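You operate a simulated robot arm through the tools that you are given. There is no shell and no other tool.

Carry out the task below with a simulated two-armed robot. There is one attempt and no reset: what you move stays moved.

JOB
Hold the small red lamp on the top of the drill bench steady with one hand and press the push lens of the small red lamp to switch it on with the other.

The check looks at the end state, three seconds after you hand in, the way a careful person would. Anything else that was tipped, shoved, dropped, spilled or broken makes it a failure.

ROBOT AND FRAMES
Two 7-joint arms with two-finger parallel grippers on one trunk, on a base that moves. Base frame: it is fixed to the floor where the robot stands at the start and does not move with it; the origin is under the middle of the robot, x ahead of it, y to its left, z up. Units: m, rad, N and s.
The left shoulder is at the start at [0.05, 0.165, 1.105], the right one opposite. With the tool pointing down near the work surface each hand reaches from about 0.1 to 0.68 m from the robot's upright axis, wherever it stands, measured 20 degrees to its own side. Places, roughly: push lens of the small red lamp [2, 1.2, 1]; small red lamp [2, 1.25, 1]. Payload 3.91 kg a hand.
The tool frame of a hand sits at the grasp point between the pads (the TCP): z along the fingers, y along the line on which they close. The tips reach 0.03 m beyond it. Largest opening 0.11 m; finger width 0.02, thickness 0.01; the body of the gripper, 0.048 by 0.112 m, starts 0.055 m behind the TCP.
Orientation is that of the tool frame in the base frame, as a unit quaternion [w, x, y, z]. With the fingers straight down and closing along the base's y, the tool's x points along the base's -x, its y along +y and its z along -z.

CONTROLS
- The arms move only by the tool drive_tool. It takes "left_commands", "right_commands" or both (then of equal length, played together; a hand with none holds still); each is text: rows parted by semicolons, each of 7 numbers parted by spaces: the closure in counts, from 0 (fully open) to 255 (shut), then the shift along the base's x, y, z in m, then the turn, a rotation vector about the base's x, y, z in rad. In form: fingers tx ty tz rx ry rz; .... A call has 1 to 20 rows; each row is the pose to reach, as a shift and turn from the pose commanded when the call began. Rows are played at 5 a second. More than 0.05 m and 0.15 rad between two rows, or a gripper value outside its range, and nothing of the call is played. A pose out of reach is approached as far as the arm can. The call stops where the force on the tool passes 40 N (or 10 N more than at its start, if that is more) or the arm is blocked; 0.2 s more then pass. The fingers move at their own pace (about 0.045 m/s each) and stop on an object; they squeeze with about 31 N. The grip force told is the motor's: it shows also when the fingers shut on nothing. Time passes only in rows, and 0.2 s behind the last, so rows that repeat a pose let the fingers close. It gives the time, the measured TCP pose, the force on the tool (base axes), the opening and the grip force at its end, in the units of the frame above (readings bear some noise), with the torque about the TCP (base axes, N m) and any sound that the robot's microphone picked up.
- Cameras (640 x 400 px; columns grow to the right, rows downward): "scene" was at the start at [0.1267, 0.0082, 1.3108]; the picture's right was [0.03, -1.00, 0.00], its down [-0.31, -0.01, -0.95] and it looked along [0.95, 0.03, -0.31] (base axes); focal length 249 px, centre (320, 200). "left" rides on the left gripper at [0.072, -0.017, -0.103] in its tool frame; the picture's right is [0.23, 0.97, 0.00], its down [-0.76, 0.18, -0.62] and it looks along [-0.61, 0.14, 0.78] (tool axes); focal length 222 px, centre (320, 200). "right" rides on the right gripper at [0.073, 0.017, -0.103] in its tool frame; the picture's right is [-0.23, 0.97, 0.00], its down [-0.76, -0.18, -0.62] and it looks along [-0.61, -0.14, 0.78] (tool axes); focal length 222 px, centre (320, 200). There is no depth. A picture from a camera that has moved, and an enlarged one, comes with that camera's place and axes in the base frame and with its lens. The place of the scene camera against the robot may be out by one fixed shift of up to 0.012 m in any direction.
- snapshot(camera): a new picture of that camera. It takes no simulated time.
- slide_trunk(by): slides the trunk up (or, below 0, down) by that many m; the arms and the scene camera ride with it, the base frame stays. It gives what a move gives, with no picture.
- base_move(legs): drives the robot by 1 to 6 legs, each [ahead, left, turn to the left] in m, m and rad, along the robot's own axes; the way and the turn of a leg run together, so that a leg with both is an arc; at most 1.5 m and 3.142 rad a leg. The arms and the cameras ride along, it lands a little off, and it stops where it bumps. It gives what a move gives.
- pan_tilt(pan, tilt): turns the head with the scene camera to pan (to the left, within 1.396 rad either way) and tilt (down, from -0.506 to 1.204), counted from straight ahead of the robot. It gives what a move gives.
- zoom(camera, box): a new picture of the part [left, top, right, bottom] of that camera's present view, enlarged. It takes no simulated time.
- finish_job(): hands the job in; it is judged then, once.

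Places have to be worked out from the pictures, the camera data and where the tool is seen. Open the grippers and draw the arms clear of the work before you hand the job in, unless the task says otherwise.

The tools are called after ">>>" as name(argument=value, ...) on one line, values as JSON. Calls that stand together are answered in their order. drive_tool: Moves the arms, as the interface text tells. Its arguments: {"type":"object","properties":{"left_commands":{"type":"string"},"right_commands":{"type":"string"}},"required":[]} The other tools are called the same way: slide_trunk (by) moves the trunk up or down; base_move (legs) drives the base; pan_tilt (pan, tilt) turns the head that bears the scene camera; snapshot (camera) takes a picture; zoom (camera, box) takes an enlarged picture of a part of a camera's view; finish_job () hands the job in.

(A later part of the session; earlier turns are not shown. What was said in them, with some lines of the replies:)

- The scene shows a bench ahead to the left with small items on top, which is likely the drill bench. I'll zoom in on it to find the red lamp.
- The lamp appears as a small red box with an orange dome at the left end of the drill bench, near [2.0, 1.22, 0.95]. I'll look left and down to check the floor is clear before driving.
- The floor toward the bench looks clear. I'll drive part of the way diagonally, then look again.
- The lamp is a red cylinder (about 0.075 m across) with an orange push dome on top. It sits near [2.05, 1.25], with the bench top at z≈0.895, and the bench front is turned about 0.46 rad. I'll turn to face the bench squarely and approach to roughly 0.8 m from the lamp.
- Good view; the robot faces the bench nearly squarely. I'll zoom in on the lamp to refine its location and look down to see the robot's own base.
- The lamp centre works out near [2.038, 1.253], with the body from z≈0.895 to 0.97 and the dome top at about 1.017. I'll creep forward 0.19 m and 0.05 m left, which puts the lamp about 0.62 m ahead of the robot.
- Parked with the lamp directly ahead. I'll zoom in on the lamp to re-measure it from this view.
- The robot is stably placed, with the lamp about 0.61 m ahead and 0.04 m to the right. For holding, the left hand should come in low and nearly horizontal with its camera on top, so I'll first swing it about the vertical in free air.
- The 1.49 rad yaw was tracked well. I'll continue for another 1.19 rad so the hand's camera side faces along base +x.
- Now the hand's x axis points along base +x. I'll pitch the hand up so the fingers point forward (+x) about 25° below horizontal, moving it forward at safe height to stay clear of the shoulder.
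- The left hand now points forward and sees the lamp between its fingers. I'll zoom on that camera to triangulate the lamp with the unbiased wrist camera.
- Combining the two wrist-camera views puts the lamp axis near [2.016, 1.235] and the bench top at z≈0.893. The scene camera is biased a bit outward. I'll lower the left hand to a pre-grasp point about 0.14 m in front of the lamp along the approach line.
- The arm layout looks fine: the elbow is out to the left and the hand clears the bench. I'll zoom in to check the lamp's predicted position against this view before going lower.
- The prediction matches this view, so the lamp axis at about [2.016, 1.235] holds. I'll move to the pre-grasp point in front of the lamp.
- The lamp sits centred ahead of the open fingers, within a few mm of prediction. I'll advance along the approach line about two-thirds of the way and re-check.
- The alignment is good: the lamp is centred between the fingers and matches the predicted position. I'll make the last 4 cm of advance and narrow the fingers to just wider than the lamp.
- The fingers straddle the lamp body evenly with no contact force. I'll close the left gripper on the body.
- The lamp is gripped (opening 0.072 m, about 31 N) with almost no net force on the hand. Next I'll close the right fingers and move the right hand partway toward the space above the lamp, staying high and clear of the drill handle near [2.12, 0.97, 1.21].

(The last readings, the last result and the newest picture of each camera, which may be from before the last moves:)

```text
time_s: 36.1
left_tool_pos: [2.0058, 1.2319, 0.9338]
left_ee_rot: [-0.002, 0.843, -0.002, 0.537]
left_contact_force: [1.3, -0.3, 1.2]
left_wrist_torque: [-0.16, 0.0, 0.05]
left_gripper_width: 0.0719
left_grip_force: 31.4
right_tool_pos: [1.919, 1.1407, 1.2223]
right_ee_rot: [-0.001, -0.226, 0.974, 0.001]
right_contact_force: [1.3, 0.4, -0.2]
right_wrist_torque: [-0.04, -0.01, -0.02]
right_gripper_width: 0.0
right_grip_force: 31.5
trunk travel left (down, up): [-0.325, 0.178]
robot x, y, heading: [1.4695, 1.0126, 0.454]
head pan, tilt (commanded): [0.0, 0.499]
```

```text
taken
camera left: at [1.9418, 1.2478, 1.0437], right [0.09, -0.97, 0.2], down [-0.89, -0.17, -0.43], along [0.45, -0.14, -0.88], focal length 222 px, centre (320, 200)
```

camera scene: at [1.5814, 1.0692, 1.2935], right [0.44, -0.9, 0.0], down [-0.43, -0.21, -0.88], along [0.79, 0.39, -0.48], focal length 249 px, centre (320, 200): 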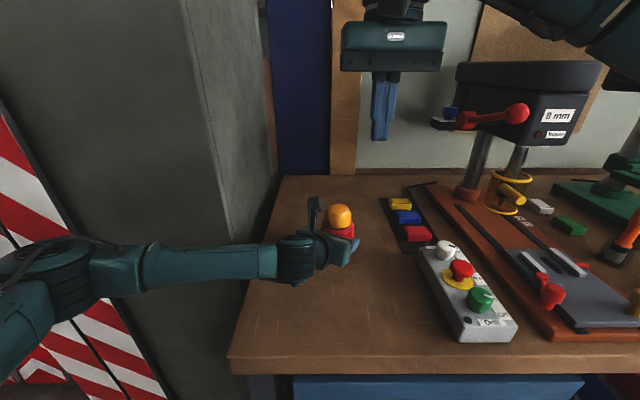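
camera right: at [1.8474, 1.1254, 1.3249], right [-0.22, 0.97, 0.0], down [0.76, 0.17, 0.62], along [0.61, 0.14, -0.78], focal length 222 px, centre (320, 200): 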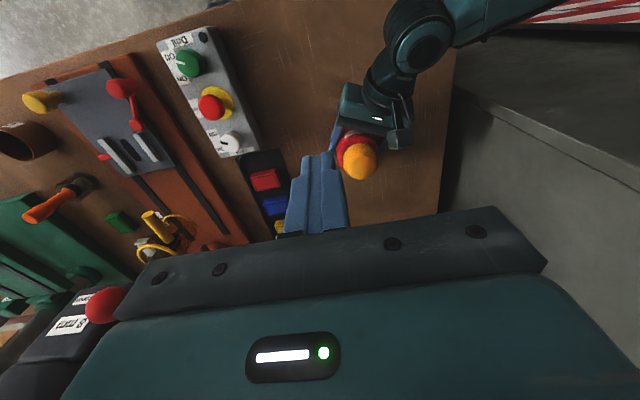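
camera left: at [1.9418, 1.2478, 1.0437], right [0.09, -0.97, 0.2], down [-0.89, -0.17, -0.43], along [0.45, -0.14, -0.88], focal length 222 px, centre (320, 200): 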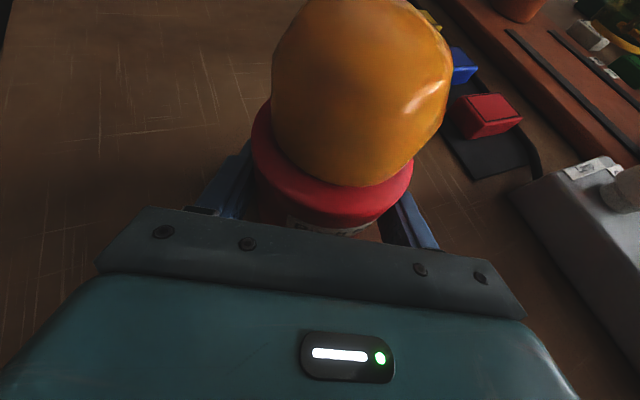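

The right hand is halfway there and clear of the drill head and its red handle. I'll zoom the right wrist camera on the dome to measure its centre before going over it.

>>> zoom(camera="right", box=[300, 90, 420, 190])

>>> zoom(camera="scene", box=[260, 170, 400, 290])

```text
4.00 times, centred on (360, 140) of right
camera zoom: at [1.8474, 1.1254, 1.3249], right [-0.22, 0.97, 0.0], down [0.76, 0.17, 0.62], along [0.61, 0.14, -0.78], focal length 888 px, centre (160, 440)
```

zoom: 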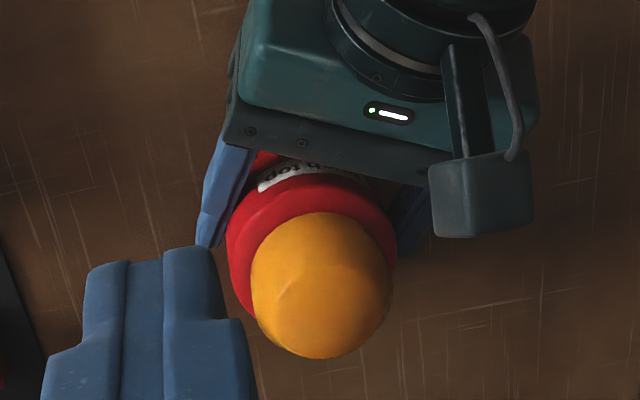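

```text
3.33 times, centred on (330, 230) of scene
camera zoom: at [1.5814, 1.0692, 1.2935], right [0.44, -0.9, 0.0], down [-0.43, -0.21, -0.88], along [0.79, 0.39, -0.48], focal length 831 px, centre (287, 100)
```

zoom: 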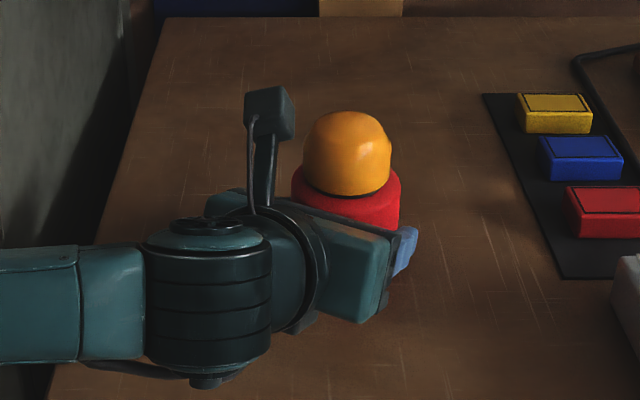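

The dome centre measures about [2.012, 1.232], in agreement with the grip position. I'll move the right hand horizontally to directly above it, still at a safe height, and check clearances.

>>> drive_tool(right_commands="255 0.023 0.023 0 0 0 0; 255 0.047 0.046 0 0 0 0; 255 0.07 0.069 0 0 0 0; 255 0.093 0.0905 0 0 0 0; 255 0.093 0.0905 0 0 0 0")

>>> snapshot(camera="scene")

>>> snapshot(camera="right")

>>> snapshot(camera="left")

```text
time_s: 37.3
left_tool_pos: [2.0058, 1.2323, 0.9338]
left_ee_rot: [-0.002, 0.844, -0.002, 0.537]
left_contact_force: [0.6, -0.5, 0.2]
left_wrist_torque: [0.0, 0.16, 0.02]
left_gripper_width: 0.072
left_grip_force: 30.7
right_tool_pos: [1.988, 1.2076, 1.2106]
right_ee_rot: [-0.001, -0.226, 0.974, 0.0]
right_contact_force: [0.5, 0.2, 0.6]
right_wrist_torque: [-0.01, 0.01, 0.02]
right_gripper_width: 0.0
right_grip_force: 31.0
right hand out of reach, approached as far as the arm can: row 3, 4, 5
trunk travel left (down, up): [-0.325, 0.178]
robot x, y, heading: [1.4677, 1.0125, 0.455]
head pan, tilt (commanded): [0.0, 0.499]
```

```text
taken
camera scene: at [1.5818, 1.0684, 1.2935], right [0.44, -0.9, 0.0], down [-0.43, -0.21, -0.88], along [0.79, 0.39, -0.48], focal length 249 px, centre (320, 200)
```

scene: 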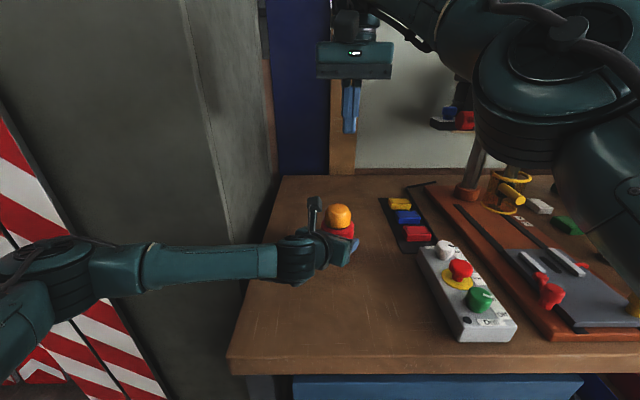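

```text
taken
camera right: at [1.9163, 1.1923, 1.3127], right [-0.22, 0.97, 0.0], down [0.76, 0.17, 0.62], along [0.61, 0.14, -0.78], focal length 222 px, centre (320, 200)
```

right: 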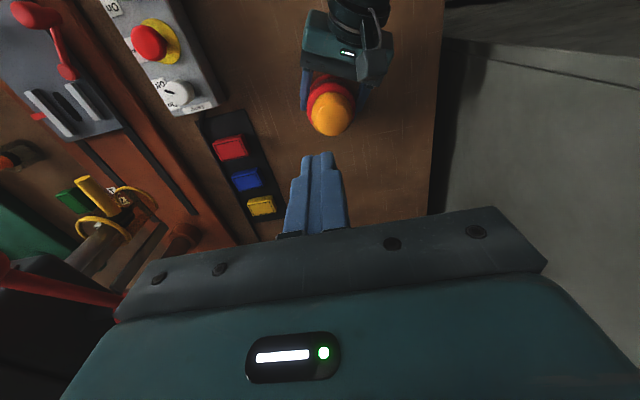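

```text
taken
camera left: at [1.9421, 1.2472, 1.0437], right [0.09, -0.97, 0.2], down [-0.89, -0.17, -0.43], along [0.45, -0.14, -0.88], focal length 222 px, centre (320, 200)
```

left: 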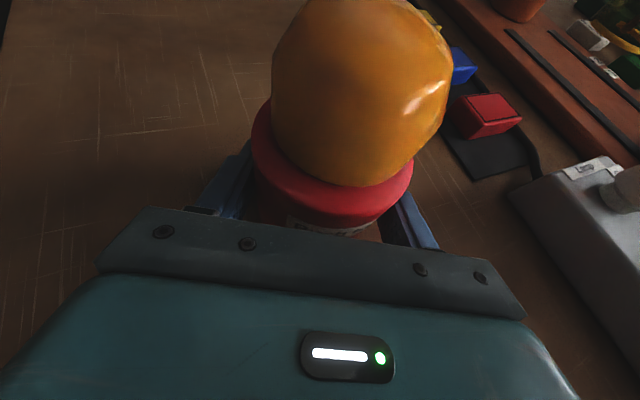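

At that height the right hand stopped slightly short, reach-limited at [1.988, 1.208], with no contact. Lower down the arm reaches further, so I'll descend to leave the fingertips about 7 cm above the dome and re-measure.

>>> drive_tool(right_commands="255 0 0 -0.02 0 0 0; 255 0 0 -0.04 0 0 0; 255 0 0 -0.06 0 0 0; 255 0 0 -0.08 0 0 0; 255 0 0 -0.1 0 0 0; 255 0 0 -0.1 0 0 0")

>>> snapshot(camera="scene")

>>> snapshot(camera="right")

>>> snapshot(camera="left")

```text
time_s: 38.7
left_tool_pos: [2.0047, 1.2313, 0.9341]
left_ee_rot: [-0.002, 0.844, -0.002, 0.537]
left_contact_force: [0.7, 0.6, 2.1]
left_wrist_torque: [-0.13, -0.01, 0.06]
left_gripper_width: 0.0723
left_grip_force: 31.5
right_tool_pos: [1.9868, 1.2099, 1.1099]
right_ee_rot: [0.0, -0.224, 0.974, -0.001]
right_contact_force: [0.7, -0.1, 0.3]
right_wrist_torque: [-0.02, 0.0, 0.0]
right_gripper_width: 0.0
right_grip_force: 31.3
trunk travel left (down, up): [-0.325, 0.178]
robot x, y, heading: [1.4703, 1.0122, 0.456]
head pan, tilt (commanded): [0.0, 0.499]
```

```text
taken
camera scene: at [1.5814, 1.0691, 1.2935], right [0.44, -0.9, 0.0], down [-0.43, -0.21, -0.88], along [0.79, 0.38, -0.48], focal length 249 px, centre (320, 200)
```

scene: 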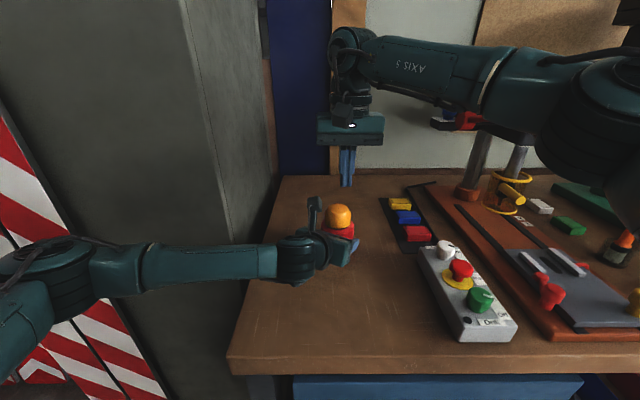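

```text
taken
camera right: at [1.915, 1.1933, 1.2128], right [-0.22, 0.97, 0.0], down [0.76, 0.17, 0.62], along [0.61, 0.14, -0.78], focal length 222 px, centre (320, 200)
```

right: 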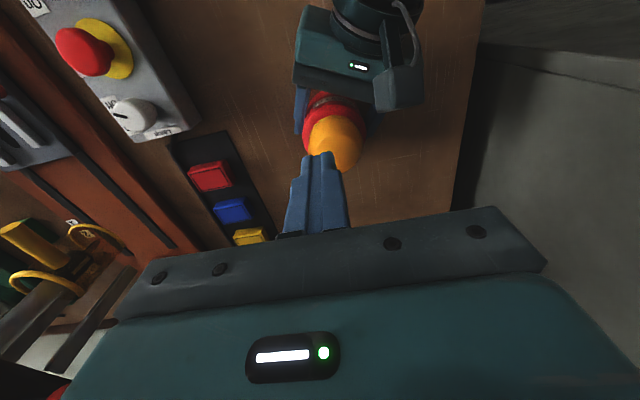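

```text
taken
camera left: at [1.9418, 1.2477, 1.0436], right [0.09, -0.97, 0.2], down [-0.89, -0.17, -0.43], along [0.45, -0.14, -0.88], focal length 222 px, centre (320, 200)
```

left: 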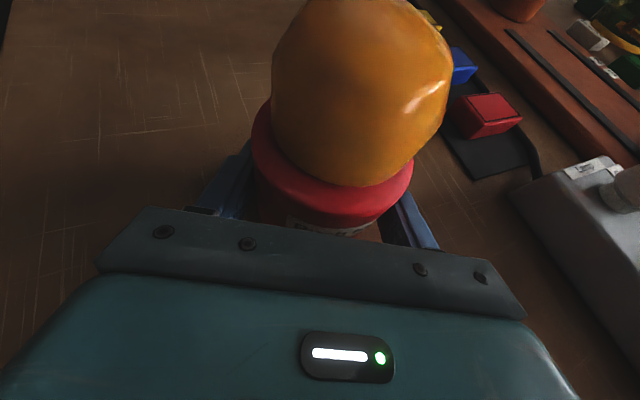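

The hand is at [1.987, 1.210, 1.110] with no contact, and by my estimate the right forearm clears the drill handle by about 10 cm. I'll move the remaining ~3 cm to centre the closed fingertips over the dome.

>>> drive_tool(right_commands="255 0.012 0.011 -0.005 0 0 0; 255 0.025 0.022 -0.01 0 0 0; 255 0.025 0.022 -0.01 0 0 0")

>>> snapshot(camera="scene")

>>> zoom(camera="right", box=[260, 80, 420, 200])

>>> snapshot(camera="left")

```text
time_s: 39.5
left_tool_pos: [2.004, 1.2321, 0.9345]
left_ee_rot: [-0.001, 0.844, -0.003, 0.537]
left_contact_force: [0.5, 0.1, 1.6]
left_wrist_torque: [-0.08, 0.01, 0.05]
left_gripper_width: 0.0721
left_grip_force: 31.8
right_tool_pos: [2.0107, 1.231, 1.1006]
right_ee_rot: [0.0, -0.225, 0.974, 0.001]
right_contact_force: [-0.8, -0.2, -0.7]
right_wrist_torque: [0.0, -0.02, 0.01]
right_gripper_width: 0.0002
right_grip_force: 30.8
trunk travel left (down, up): [-0.325, 0.178]
robot x, y, heading: [1.4725, 1.0158, 0.45]
head pan, tilt (commanded): [0.0, 0.499]
```

```text
taken
camera scene: at [1.5813, 1.0691, 1.2935], right [0.44, -0.9, 0.0], down [-0.43, -0.21, -0.88], along [0.79, 0.38, -0.48], focal length 249 px, centre (320, 200)
```

scene: 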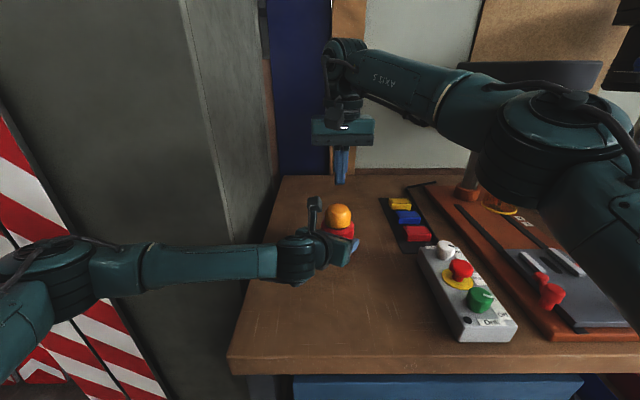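

```text
3.33 times, centred on (340, 140) of right
camera zoom: at [1.9399, 1.2154, 1.2025], right [-0.22, 0.97, 0.0], down [0.76, 0.17, 0.62], along [0.61, 0.14, -0.78], focal length 740 px, centre (253, 400)
```

zoom: 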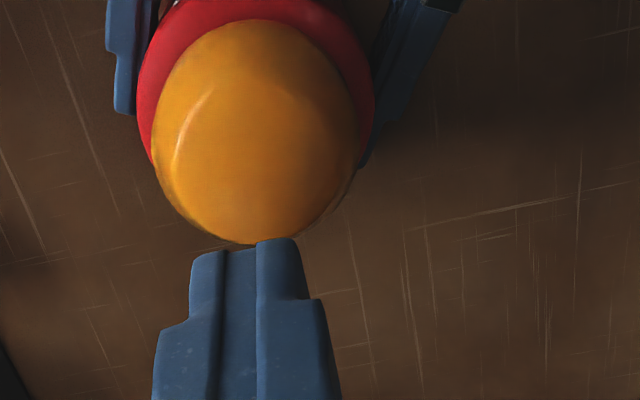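

```text
taken
camera left: at [1.9417, 1.2477, 1.0436], right [0.09, -0.97, 0.2], down [-0.89, -0.17, -0.43], along [0.45, -0.14, -0.88], focal length 222 px, centre (320, 200)
```

left: 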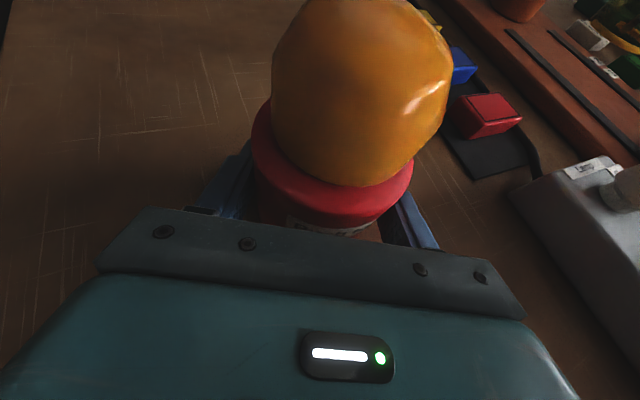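

The fingertips are centred over the dome to within a few mm, at z≈1.07 with the dome top at about 1.013. I'll lower 4 cm to hover just above the dome.

>>> drive_tool(right_commands="255 0.001 0.001 -0.014 0 0 0; 255 0.001 0.001 -0.028 0 0 0; 255 0.001 0.001 -0.04 0 0 0; 255 0.001 0.001 -0.04 0 0 0")

>>> snapshot(camera="left")

>>> zoom(camera="scene", box=[260, 130, 420, 290])

>>> zoom(camera="right", box=[260, 80, 420, 200])

```text
time_s: 40.5
left_tool_pos: [2.0039, 1.232, 0.9329]
left_ee_rot: [-0.002, 0.843, -0.002, 0.538]
left_contact_force: [1.0, 0.3, 1.4]
left_wrist_torque: [-0.12, 0.02, 0.0]
left_gripper_width: 0.0721
left_grip_force: 31.0
right_tool_pos: [2.0132, 1.2319, 1.0608]
right_ee_rot: [0.0, -0.225, 0.974, 0.0]
right_contact_force: [0.4, 0.3, 0.1]
right_wrist_torque: [0.03, 0.01, 0.0]
right_gripper_width: 0.0
right_grip_force: 30.6
trunk travel left (down, up): [-0.325, 0.178]
robot x, y, heading: [1.47, 1.0118, 0.454]
head pan, tilt (commanded): [0.0, 0.499]
```

```text
taken
camera left: at [1.9417, 1.2477, 1.0436], right [0.09, -0.97, 0.2], down [-0.89, -0.17, -0.43], along [0.45, -0.14, -0.88], focal length 222 px, centre (320, 200)
```

left: 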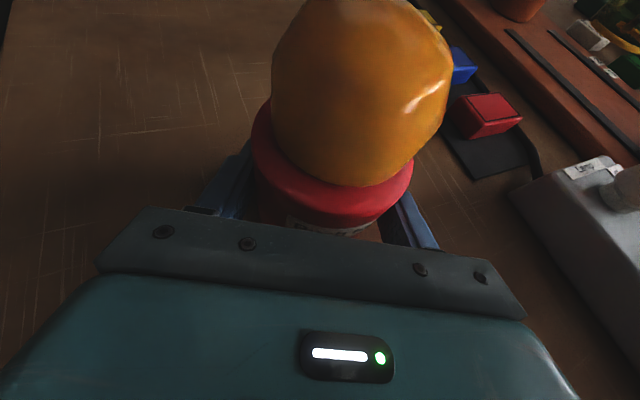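

```text
2.50 times, centred on (340, 210) of scene
camera zoom: at [1.5813, 1.0691, 1.2935], right [0.44, -0.9, 0.0], down [-0.43, -0.21, -0.88], along [0.79, 0.38, -0.48], focal length 623 px, centre (270, 175)
```

zoom: 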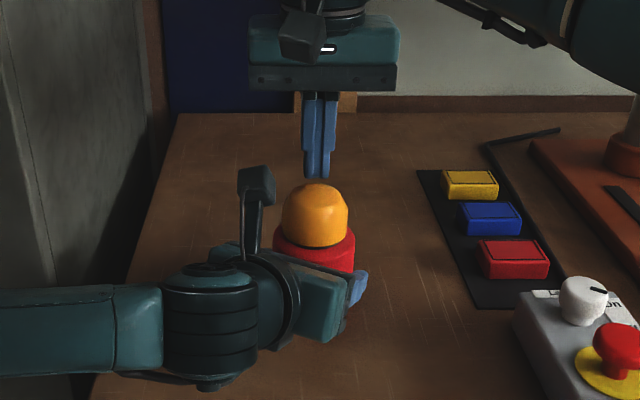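

```text
3.33 times, centred on (340, 140) of right
camera zoom: at [1.9405, 1.2169, 1.1631], right [-0.22, 0.97, 0.0], down [0.76, 0.17, 0.62], along [0.61, 0.14, -0.78], focal length 740 px, centre (253, 400)
```

zoom: 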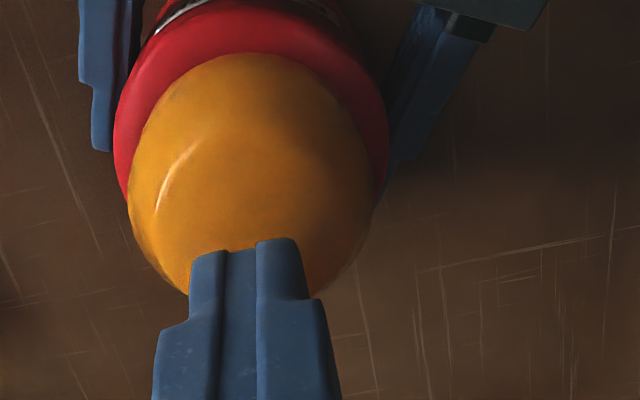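

The tip hovers about 1 cm above the dome and is laterally centred in the scene view. I'll press down slowly in small steps and watch the force.

>>> drive_tool(right_commands="255 0 0 -0.003 0 0 0; 255 0 0 -0.006 0 0 0; 255 0 0 -0.008 0 0 0; 255 0 0 -0.01 0 0 0; 255 0 0 -0.012 0 0 0; 255 0 0 -0.014 0 0 0; 255 0 0 -0.014 0 0 0")

>>> zoom(camera="scene", box=[260, 130, 420, 290])

>>> snapshot(camera="left")

```text
time_s: 42.1
left_tool_pos: [2.0048, 1.2318, 0.9336]
left_ee_rot: [-0.002, 0.844, -0.002, 0.537]
left_contact_force: [0.2, -0.1, 1.4]
left_wrist_torque: [-0.13, -0.01, 0.09]
left_gripper_width: 0.0722
left_grip_force: 31.1
right_tool_pos: [2.0124, 1.2318, 1.0478]
right_ee_rot: [0.0, -0.225, 0.974, 0.001]
right_contact_force: [1.1, -0.7, 1.3]
right_wrist_torque: [0.01, -0.05, -0.05]
right_gripper_width: 0.0
right_grip_force: 31.1
trunk travel left (down, up): [-0.325, 0.178]
robot x, y, heading: [1.4691, 1.0153, 0.454]
head pan, tilt (commanded): [0.0, 0.499]
```

```text
2.50 times, centred on (340, 210) of scene
camera zoom: at [1.5813, 1.0691, 1.2935], right [0.44, -0.9, 0.0], down [-0.43, -0.21, -0.88], along [0.79, 0.38, -0.48], focal length 623 px, centre (270, 175)
```

zoom: 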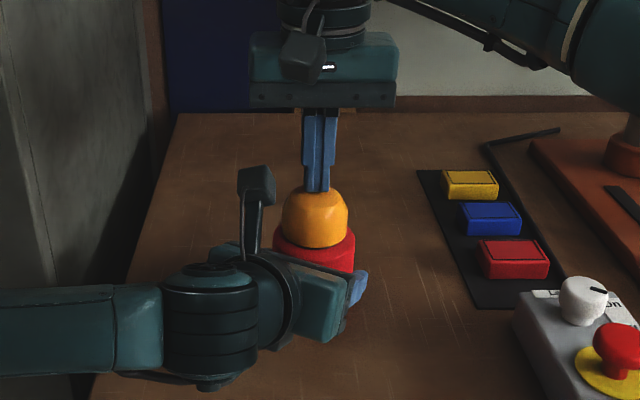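

```text
taken
camera left: at [1.9417, 1.2477, 1.0436], right [0.09, -0.97, 0.2], down [-0.89, -0.17, -0.43], along [0.45, -0.14, -0.88], focal length 222 px, centre (320, 200)
```

left: 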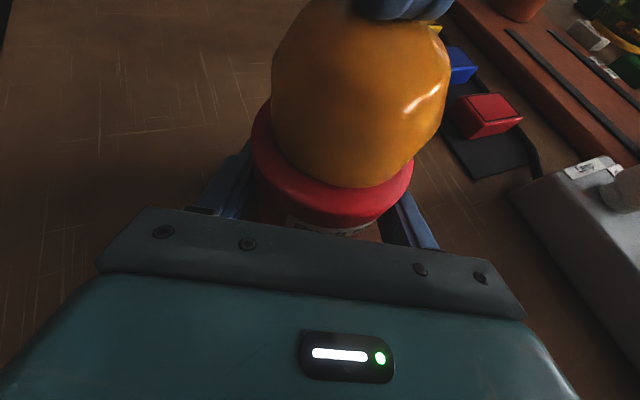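

The fingertip is now right at the dome top, with the force still only about 1 N. I'll continue pressing down in 2 mm steps.

>>> drive_tool(right_commands="255 0 0 -0.002 0 0 0; 255 0 0 -0.004 0 0 0; 255 0 0 -0.006 0 0 0; 255 0 0 -0.006 0 0 0")

>>> zoom(camera="scene", box=[260, 130, 420, 290])

>>> snapshot(camera="left")

```text
time_s: 43.1
left_tool_pos: [2.0042, 1.2324, 0.9335]
left_ee_rot: [-0.001, 0.843, -0.003, 0.538]
left_contact_force: [5.8, 0.3, 0.0]
left_wrist_torque: [-0.28, -0.25, 0.07]
left_gripper_width: 0.0723
left_grip_force: 31.0
right_tool_pos: [2.0125, 1.2329, 1.0435]
right_ee_rot: [0.001, -0.225, 0.974, 0.002]
right_contact_force: [-1.0, -1.4, 15.9]
right_wrist_torque: [-0.03, 0.05, -0.03]
right_gripper_width: 0.0
right_grip_force: 30.8
trunk travel left (down, up): [-0.325, 0.178]
robot x, y, heading: [1.4688, 1.0092, 0.453]
head pan, tilt (commanded): [0.0, 0.499]
heard: click
```

```text
2.50 times, centred on (340, 210) of scene
camera zoom: at [1.5811, 1.0687, 1.2937], right [0.44, -0.9, 0.0], down [-0.43, -0.21, -0.88], along [0.79, 0.39, -0.48], focal length 623 px, centre (270, 175)
```

zoom: 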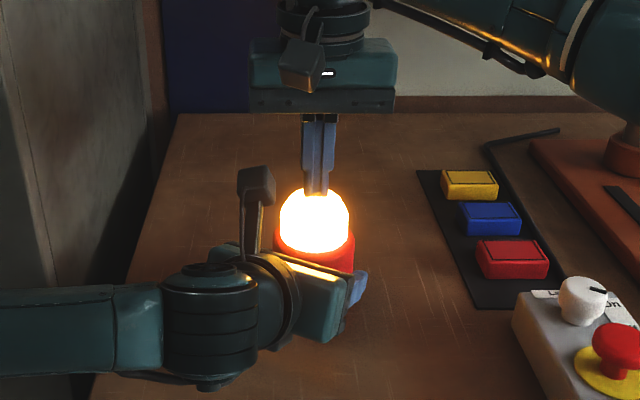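

```text
taken
camera left: at [1.9417, 1.2476, 1.0437], right [0.1, -0.97, 0.2], down [-0.89, -0.17, -0.43], along [0.45, -0.14, -0.88], focal length 222 px, centre (320, 200)
```

left: 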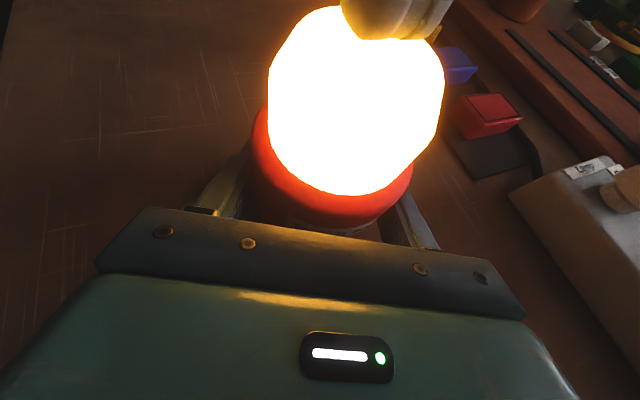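

A click was heard and the dome is glowing, so the lamp is on. I'll lift the right hand straight up to release the lens and confirm the light stays on.

>>> drive_tool(right_commands="255 0 0 0.004 0 0 0; 255 0 0 0.008 0 0 0; 255 0 0 0.02 0 0 0; 255 0 0 0.04 0 0 0; 255 0 0 0.06 0 0 0; 255 0 0 0.06 0 0 0")

>>> snapshot(camera="scene")

>>> snapshot(camera="left")

```text
time_s: 44.5
left_tool_pos: [2.0048, 1.2322, 0.9343]
left_ee_rot: [-0.001, 0.843, -0.002, 0.537]
left_contact_force: [-1.5, -0.2, 0.4]
left_wrist_torque: [0.04, 0.14, 0.05]
left_gripper_width: 0.0721
left_grip_force: 31.2
right_tool_pos: [2.0124, 1.2332, 1.1011]
right_ee_rot: [0.0, -0.225, 0.974, -0.001]
right_contact_force: [0.9, -0.1, -0.8]
right_wrist_torque: [-0.01, 0.02, 0.03]
right_gripper_width: 0.0002
right_grip_force: 30.7
trunk travel left (down, up): [-0.325, 0.178]
robot x, y, heading: [1.4703, 1.012, 0.452]
head pan, tilt (commanded): [0.0, 0.499]
```

```text
taken
camera scene: at [1.5813, 1.0691, 1.2935], right [0.44, -0.9, 0.0], down [-0.43, -0.21, -0.88], along [0.79, 0.38, -0.48], focal length 249 px, centre (320, 200)
```

scene: 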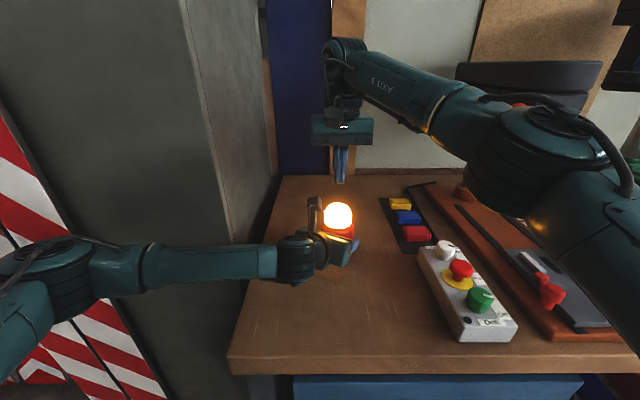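

```text
taken
camera left: at [1.9417, 1.2477, 1.0436], right [0.09, -0.97, 0.2], down [-0.89, -0.17, -0.43], along [0.45, -0.14, -0.88], focal length 222 px, centre (320, 200)
```

left: 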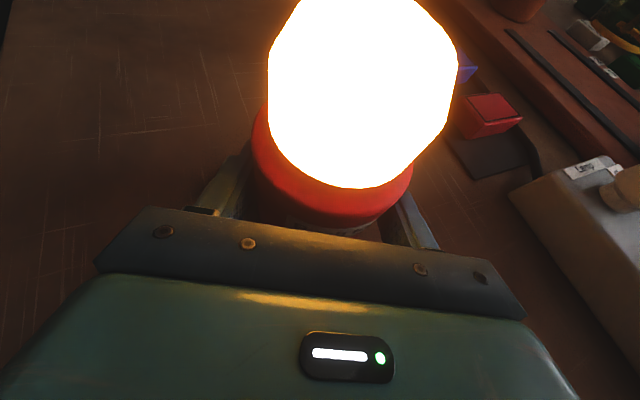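

The lamp stays lit after release. I'll retract the right hand along its approach path back to its original position and open it there.

>>> drive_tool(right_commands="255 -0.012 -0.011 0.005 0 0 0; 255 -0.025 -0.022 0.01 0 0 0; 255 -0.035 -0.032 0.045 0 0 0; 255 -0.055 -0.052 0.08 0 0 0; 255 -0.075 -0.075 0.11 0 0 0; 255 -0.095 -0.095 0.12 0 0 0; 255 -0.12 -0.12 0.12 0 0 0; 255 -0.145 -0.145 0.12 0 0 0; 255 -0.17 -0.17 0.11 0 0 0; 255 -0.19 -0.19 0.1 0 0 0; 0 -0.19 -0.19 0.1 0 0 0; 0 -0.19 -0.19 0.1 0 0 0; 0 -0.19 -0.19 0.1 0 0 0; 0 -0.19 -0.19 0.1 0 0 0; 0 -0.19 -0.19 0.1 0 0 0")

>>> snapshot(camera="scene")

>>> snapshot(camera="left")

```text
time_s: 47.7
left_tool_pos: [2.006, 1.2321, 0.9336]
left_ee_rot: [-0.002, 0.844, -0.002, 0.537]
left_contact_force: [0.4, 0.2, 1.6]
left_wrist_torque: [-0.1, -0.02, 0.02]
left_gripper_width: 0.072
left_grip_force: 30.9
right_tool_pos: [1.8226, 1.0431, 1.2007]
right_ee_rot: [0.001, -0.224, 0.975, -0.001]
right_contact_force: [-0.2, -0.2, 0.0]
right_wrist_torque: [-0.01, 0.01, -0.02]
right_gripper_width: 0.1044
right_grip_force: 0.0
trunk travel left (down, up): [-0.325, 0.178]
robot x, y, heading: [1.4692, 1.0071, 0.453]
head pan, tilt (commanded): [0.0, 0.499]
```

```text
taken
camera scene: at [1.5814, 1.0691, 1.2935], right [0.44, -0.9, 0.0], down [-0.43, -0.21, -0.88], along [0.79, 0.38, -0.48], focal length 249 px, centre (320, 200)
```

scene: 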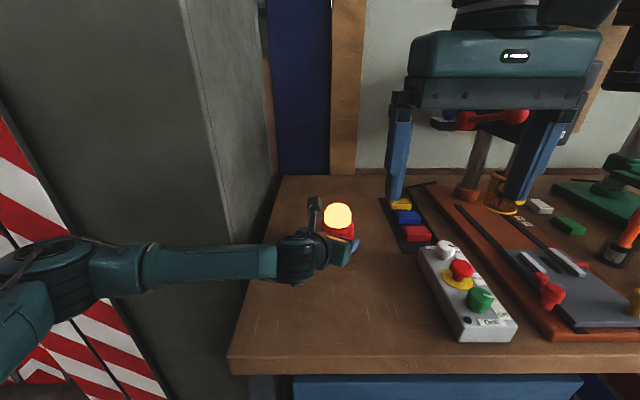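

```text
taken
camera left: at [1.9418, 1.2477, 1.0436], right [0.09, -0.97, 0.2], down [-0.89, -0.17, -0.43], along [0.45, -0.14, -0.88], focal length 222 px, centre (320, 200)
```

left: 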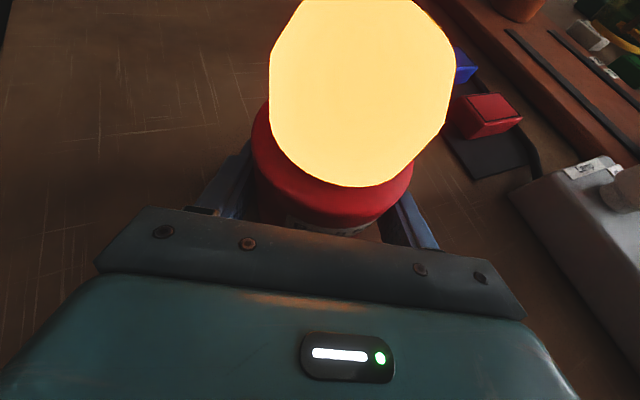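

The right hand is clear, but the glow looks a bit different (yellower) than before. I'll hold still for a second or so and look again to see whether the lamp is pulsing, dimming or steady.

>>> drive_tool(right_commands="0 0 0 0 0 0 0; 0 0 0 0 0 0 0")

>>> zoom(camera="scene", box=[260, 130, 420, 290])

>>> drive_tool(right_commands="0 0 0 0 0 0 0; 0 0 0 0 0 0 0; 0 0 0 0 0 0 0; 0 0 0 0 0 0 0")

>>> zoom(camera="scene", box=[260, 130, 420, 290])

>>> drive_tool(right_commands="0 0 0 0 0 0 0; 0 0 0 0 0 0 0; 0 0 0 0 0 0 0; 0 0 0 0 0 0 0; 0 0 0 0 0 0 0; 0 0 0 0 0 0 0; 0 0 0 0 0 0 0")

>>> zoom(camera="scene", box=[260, 130, 420, 290])

```text
time_s: 48.3
left_tool_pos: [2.0052, 1.2312, 0.9337]
left_ee_rot: [-0.001, 0.844, -0.003, 0.537]
left_contact_force: [-1.0, -1.1, 0.8]
left_wrist_torque: [-0.14, 0.0, 0.03]
left_gripper_width: 0.0719
left_grip_force: 31.2
right_tool_pos: [1.8223, 1.043, 1.2014]
right_ee_rot: [-0.001, -0.225, 0.974, -0.001]
right_contact_force: [0.6, 0.5, -0.7]
right_wrist_torque: [0.02, 0.03, 0.0]
right_gripper_width: 0.1098
right_grip_force: 0.0
trunk travel left (down, up): [-0.325, 0.178]
robot x, y, heading: [1.4689, 1.011, 0.453]
head pan, tilt (commanded): [0.0, 0.499]
```

```text
2.50 times, centred on (340, 210) of scene
camera zoom: at [1.5814, 1.0691, 1.2935], right [0.44, -0.9, 0.0], down [-0.43, -0.21, -0.88], along [0.79, 0.38, -0.48], focal length 623 px, centre (270, 175)
```

zoom: 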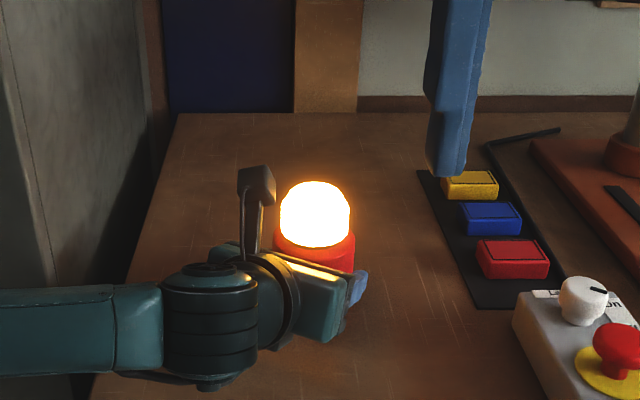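

```text
time_s: 49.3
left_tool_pos: [2.0049, 1.2331, 0.9342]
left_ee_rot: [-0.002, 0.843, -0.001, 0.538]
left_contact_force: [0.8, 0.6, 1.6]
left_wrist_torque: [-0.12, -0.04, 0.05]
left_gripper_width: 0.0721
left_grip_force: 30.5
right_tool_pos: [1.822, 1.0438, 1.2018]
right_ee_rot: [-0.001, -0.225, 0.974, 0.0]
right_contact_force: [-0.5, 0.1, -0.5]
right_wrist_torque: [-0.01, 0.0, 0.01]
right_gripper_width: 0.1102
right_grip_force: 0.1
trunk travel left (down, up): [-0.325, 0.178]
robot x, y, heading: [1.4704, 1.0113, 0.457]
head pan, tilt (commanded): [0.0, 0.499]
```

```text
2.50 times, centred on (340, 210) of scene
camera zoom: at [1.5814, 1.0691, 1.2935], right [0.44, -0.9, 0.0], down [-0.43, -0.21, -0.88], along [0.79, 0.38, -0.48], focal length 623 px, centre (270, 175)
```

zoom: 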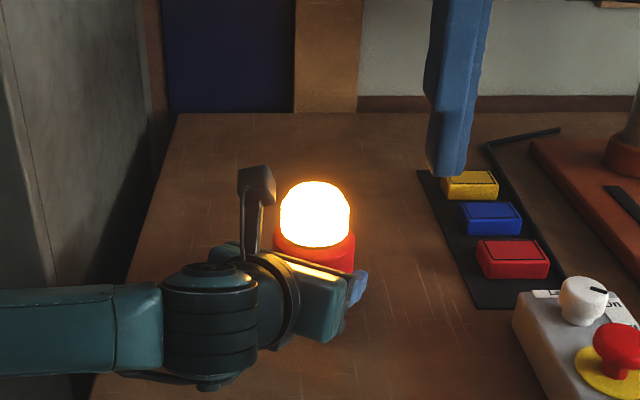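

```text
time_s: 50.9
left_tool_pos: [2.006, 1.2328, 0.9339]
left_ee_rot: [-0.002, 0.844, -0.002, 0.537]
left_contact_force: [0.1, 0.0, 0.8]
left_wrist_torque: [-0.1, 0.01, 0.04]
left_gripper_width: 0.0719
left_grip_force: 31.0
right_tool_pos: [1.8234, 1.0428, 1.2007]
right_ee_rot: [-0.001, -0.225, 0.974, 0.0]
right_contact_force: [0.8, -0.1, 0.5]
right_wrist_torque: [0.01, 0.04, 0.02]
right_gripper_width: 0.11
right_grip_force: 0.0
trunk travel left (down, up): [-0.325, 0.178]
robot x, y, heading: [1.4672, 1.0097, 0.453]
head pan, tilt (commanded): [0.0, 0.499]
```

```text
2.50 times, centred on (340, 210) of scene
camera zoom: at [1.5814, 1.0691, 1.2935], right [0.44, -0.9, 0.0], down [-0.43, -0.21, -0.88], along [0.79, 0.38, -0.48], focal length 623 px, centre (270, 175)
```

zoom: 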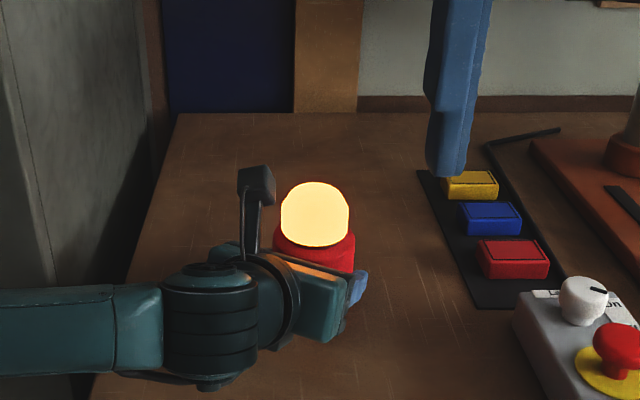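

The lamp pulses between bright and dimmer, so it's a beacon that stays on. I'll now open the left gripper in place before backing out.

>>> drive_tool(left_commands="60 0 0 0 0 0 0; 40 0 0 0 0 0 0; 20 0 0 0 0 0 0; 0 0 0 0 0 0 0; 0 0 0 0 0 0 0; 0 0 0 0 0 0 0")

>>> snapshot(camera="left")

```text
time_s: 52.3
left_tool_pos: [2.0055, 1.2315, 0.9336]
left_ee_rot: [-0.002, 0.843, -0.002, 0.538]
left_contact_force: [0.4, -0.1, 0.5]
left_wrist_torque: [0.03, 0.02, 0.05]
left_gripper_width: 0.1102
left_grip_force: 0.0
right_tool_pos: [1.8226, 1.0436, 1.2019]
right_ee_rot: [0.0, -0.225, 0.974, 0.0]
right_contact_force: [-0.5, 0.0, -0.3]
right_wrist_torque: [0.01, 0.01, -0.01]
right_gripper_width: 0.1101
right_grip_force: 0.1
trunk travel left (down, up): [-0.325, 0.178]
robot x, y, heading: [1.4661, 1.0147, 0.45]
head pan, tilt (commanded): [0.0, 0.499]
```

```text
taken
camera left: at [1.9419, 1.2478, 1.0435], right [0.09, -0.97, 0.2], down [-0.89, -0.17, -0.43], along [0.45, -0.14, -0.88], focal length 222 px, centre (320, 200)
```

left: 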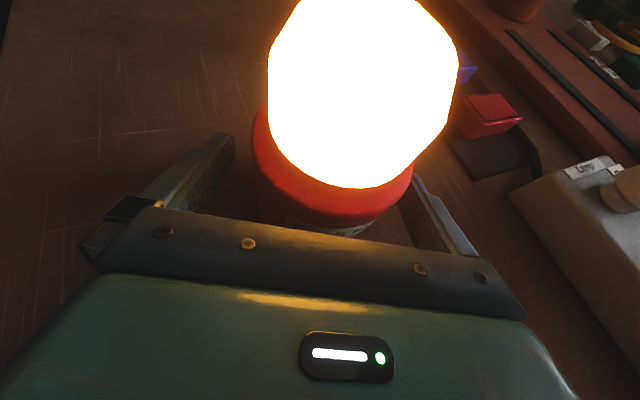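

The gripper is fully open and free of the lamp, which hasn't moved. I'll back the left hand straight out along the approach line.

>>> drive_tool(left_commands="0 -0.014 0 0.005 0 0 0; 0 -0.028 0 0.011 0 0 0; 0 -0.05 0 0.021 0 0 0; 0 -0.075 0 0.033 0 0 0; 0 -0.1 0 0.046 0 0 0; 0 -0.127 0 0.06 0 0 0; 0 -0.13 0.003 0.1 0 0 0; 0 -0.133 0.006 0.14 0 0 0; 0 -0.133 0.006 0.14 0 0 0")

>>> snapshot(camera="scene")

>>> snapshot(camera="left")

```text
time_s: 54.3
left_tool_pos: [1.8717, 1.2383, 1.0747]
left_ee_rot: [-0.002, 0.843, -0.002, 0.538]
left_contact_force: [-0.2, 0.2, -0.3]
left_wrist_torque: [0.01, 0.0, -0.01]
left_gripper_width: 0.1098
left_grip_force: 0.0
right_tool_pos: [1.8225, 1.0434, 1.2013]
right_ee_rot: [-0.001, -0.225, 0.974, 0.0]
right_contact_force: [-0.3, -0.3, 0.9]
right_wrist_torque: [-0.01, 0.01, 0.01]
right_gripper_width: 0.11
right_grip_force: 0.2
trunk travel left (down, up): [-0.325, 0.178]
robot x, y, heading: [1.4703, 1.0117, 0.461]
head pan, tilt (commanded): [0.0, 0.499]
```

```text
taken
camera scene: at [1.5815, 1.0692, 1.2935], right [0.44, -0.9, 0.0], down [-0.43, -0.21, -0.88], along [0.79, 0.38, -0.48], focal length 249 px, centre (320, 200)
```

scene: 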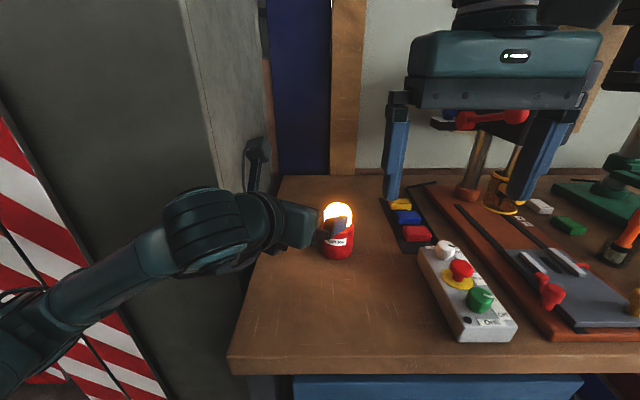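

```text
taken
camera left: at [1.809, 1.2531, 1.1838], right [0.09, -0.98, 0.2], down [-0.89, -0.17, -0.43], along [0.45, -0.14, -0.88], focal length 222 px, centre (320, 200)
```

left: 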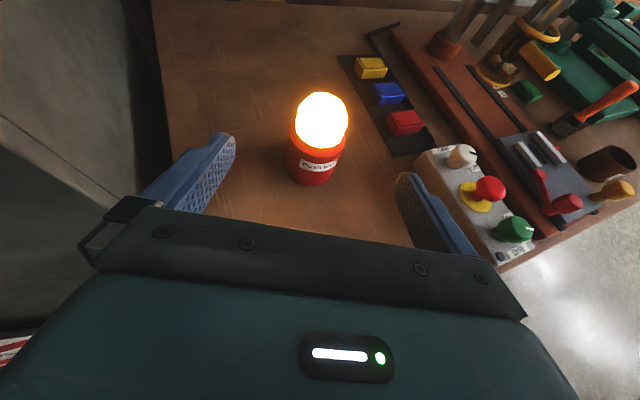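

The lamp is upright, lit and undisturbed. I'll raise the left hand back to its earlier high position, clear of the work.

>>> drive_tool(left_commands="0 -0.003 0.004 0.043 0 0 0; 0 -0.006 0.008 0.086 0 0 0; 0 -0.009 0.012 0.129 0 0 0; 0 -0.012 0.016 0.172 0 0 0; 0 -0.012 0.016 0.172 0 0 0")

>>> pan_tilt(pan=0.0, tilt=0.6)

>>> snapshot(camera="scene")

>>> snapshot(camera="left")

```text
time_s: 55.5
left_tool_pos: [1.8608, 1.2531, 1.2455]
left_ee_rot: [-0.001, 0.843, -0.003, 0.537]
left_contact_force: [1.0, -0.2, 0.2]
left_wrist_torque: [-0.01, 0.01, 0.01]
left_gripper_width: 0.1099
left_grip_force: 0.1
right_tool_pos: [1.8229, 1.0426, 1.2007]
right_ee_rot: [0.0, -0.225, 0.974, 0.0]
right_contact_force: [0.0, 0.1, -0.5]
right_wrist_torque: [0.03, 0.0, -0.01]
right_gripper_width: 0.11
right_grip_force: 0.1
trunk travel left (down, up): [-0.325, 0.178]
robot x, y, heading: [1.4679, 1.0136, 0.452]
head pan, tilt (commanded): [0.0, 0.499]
```

```text
time_s: 56.2
left_tool_pos: [1.8597, 1.2536, 1.2454]
left_ee_rot: [-0.002, 0.844, -0.001, 0.537]
left_contact_force: [-0.4, -0.4, -0.8]
left_wrist_torque: [0.03, 0.01, 0.01]
left_gripper_width: 0.1101
left_grip_force: 0.0
right_tool_pos: [1.822, 1.0421, 1.2008]
right_ee_rot: [-0.001, -0.225, 0.974, 0.0]
right_contact_force: [-0.2, -0.5, -0.1]
right_wrist_torque: [-0.01, 0.01, 0.0]
right_gripper_width: 0.1099
right_grip_force: 0.2
trunk travel left (down, up): [-0.325, 0.178]
robot x, y, heading: [1.4706, 1.0122, 0.455]
head pan, tilt (commanded): [0.0, 0.6]
```

```text
taken
camera scene: at [1.5792, 1.068, 1.2844], right [0.44, -0.9, 0.0], down [-0.51, -0.25, -0.83], along [0.74, 0.36, -0.56], focal length 249 px, centre (320, 200)
```

scene: 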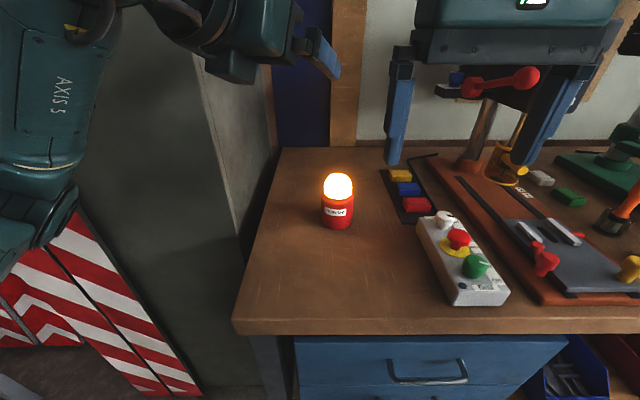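

```text
taken
camera left: at [1.7971, 1.2692, 1.355], right [0.09, -0.97, 0.2], down [-0.89, -0.17, -0.43], along [0.45, -0.14, -0.88], focal length 222 px, centre (320, 200)
```

left: 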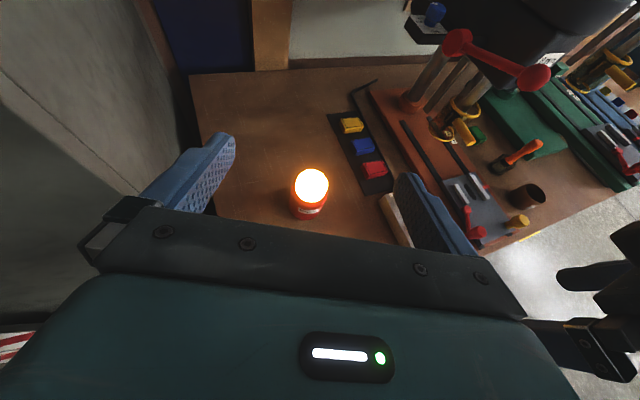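

The lamp is on, upright and in its original place, and everything else on the bench looks untouched. Both grippers are open and clear of the work, so I'm handing the job in.

>>> finish_job()

```text
The job is handed in.
```

The small red lamp on the drill bench is switched on, and I've handed the job in. I don't have the judge's result.

- **Holding:** the left hand gripped the lamp's red body while the lens was pressed. The lamp slid about 5 mm sideways when the fingers closed and stayed put after that.
- **Pressing:** the right hand pushed straight down on the lens with its fingers closed. It clicked at about 16 N and the lamp lit up.
- **Staying on:** the lamp stayed lit after release. It pulses between bright and dimmer, like a beacon.
- **Finish:** both grippers are open and drawn clear. In the last pictures the lamp is upright and nothing else on the bench looks moved. The arms registered no contact apart from the grip and the press.
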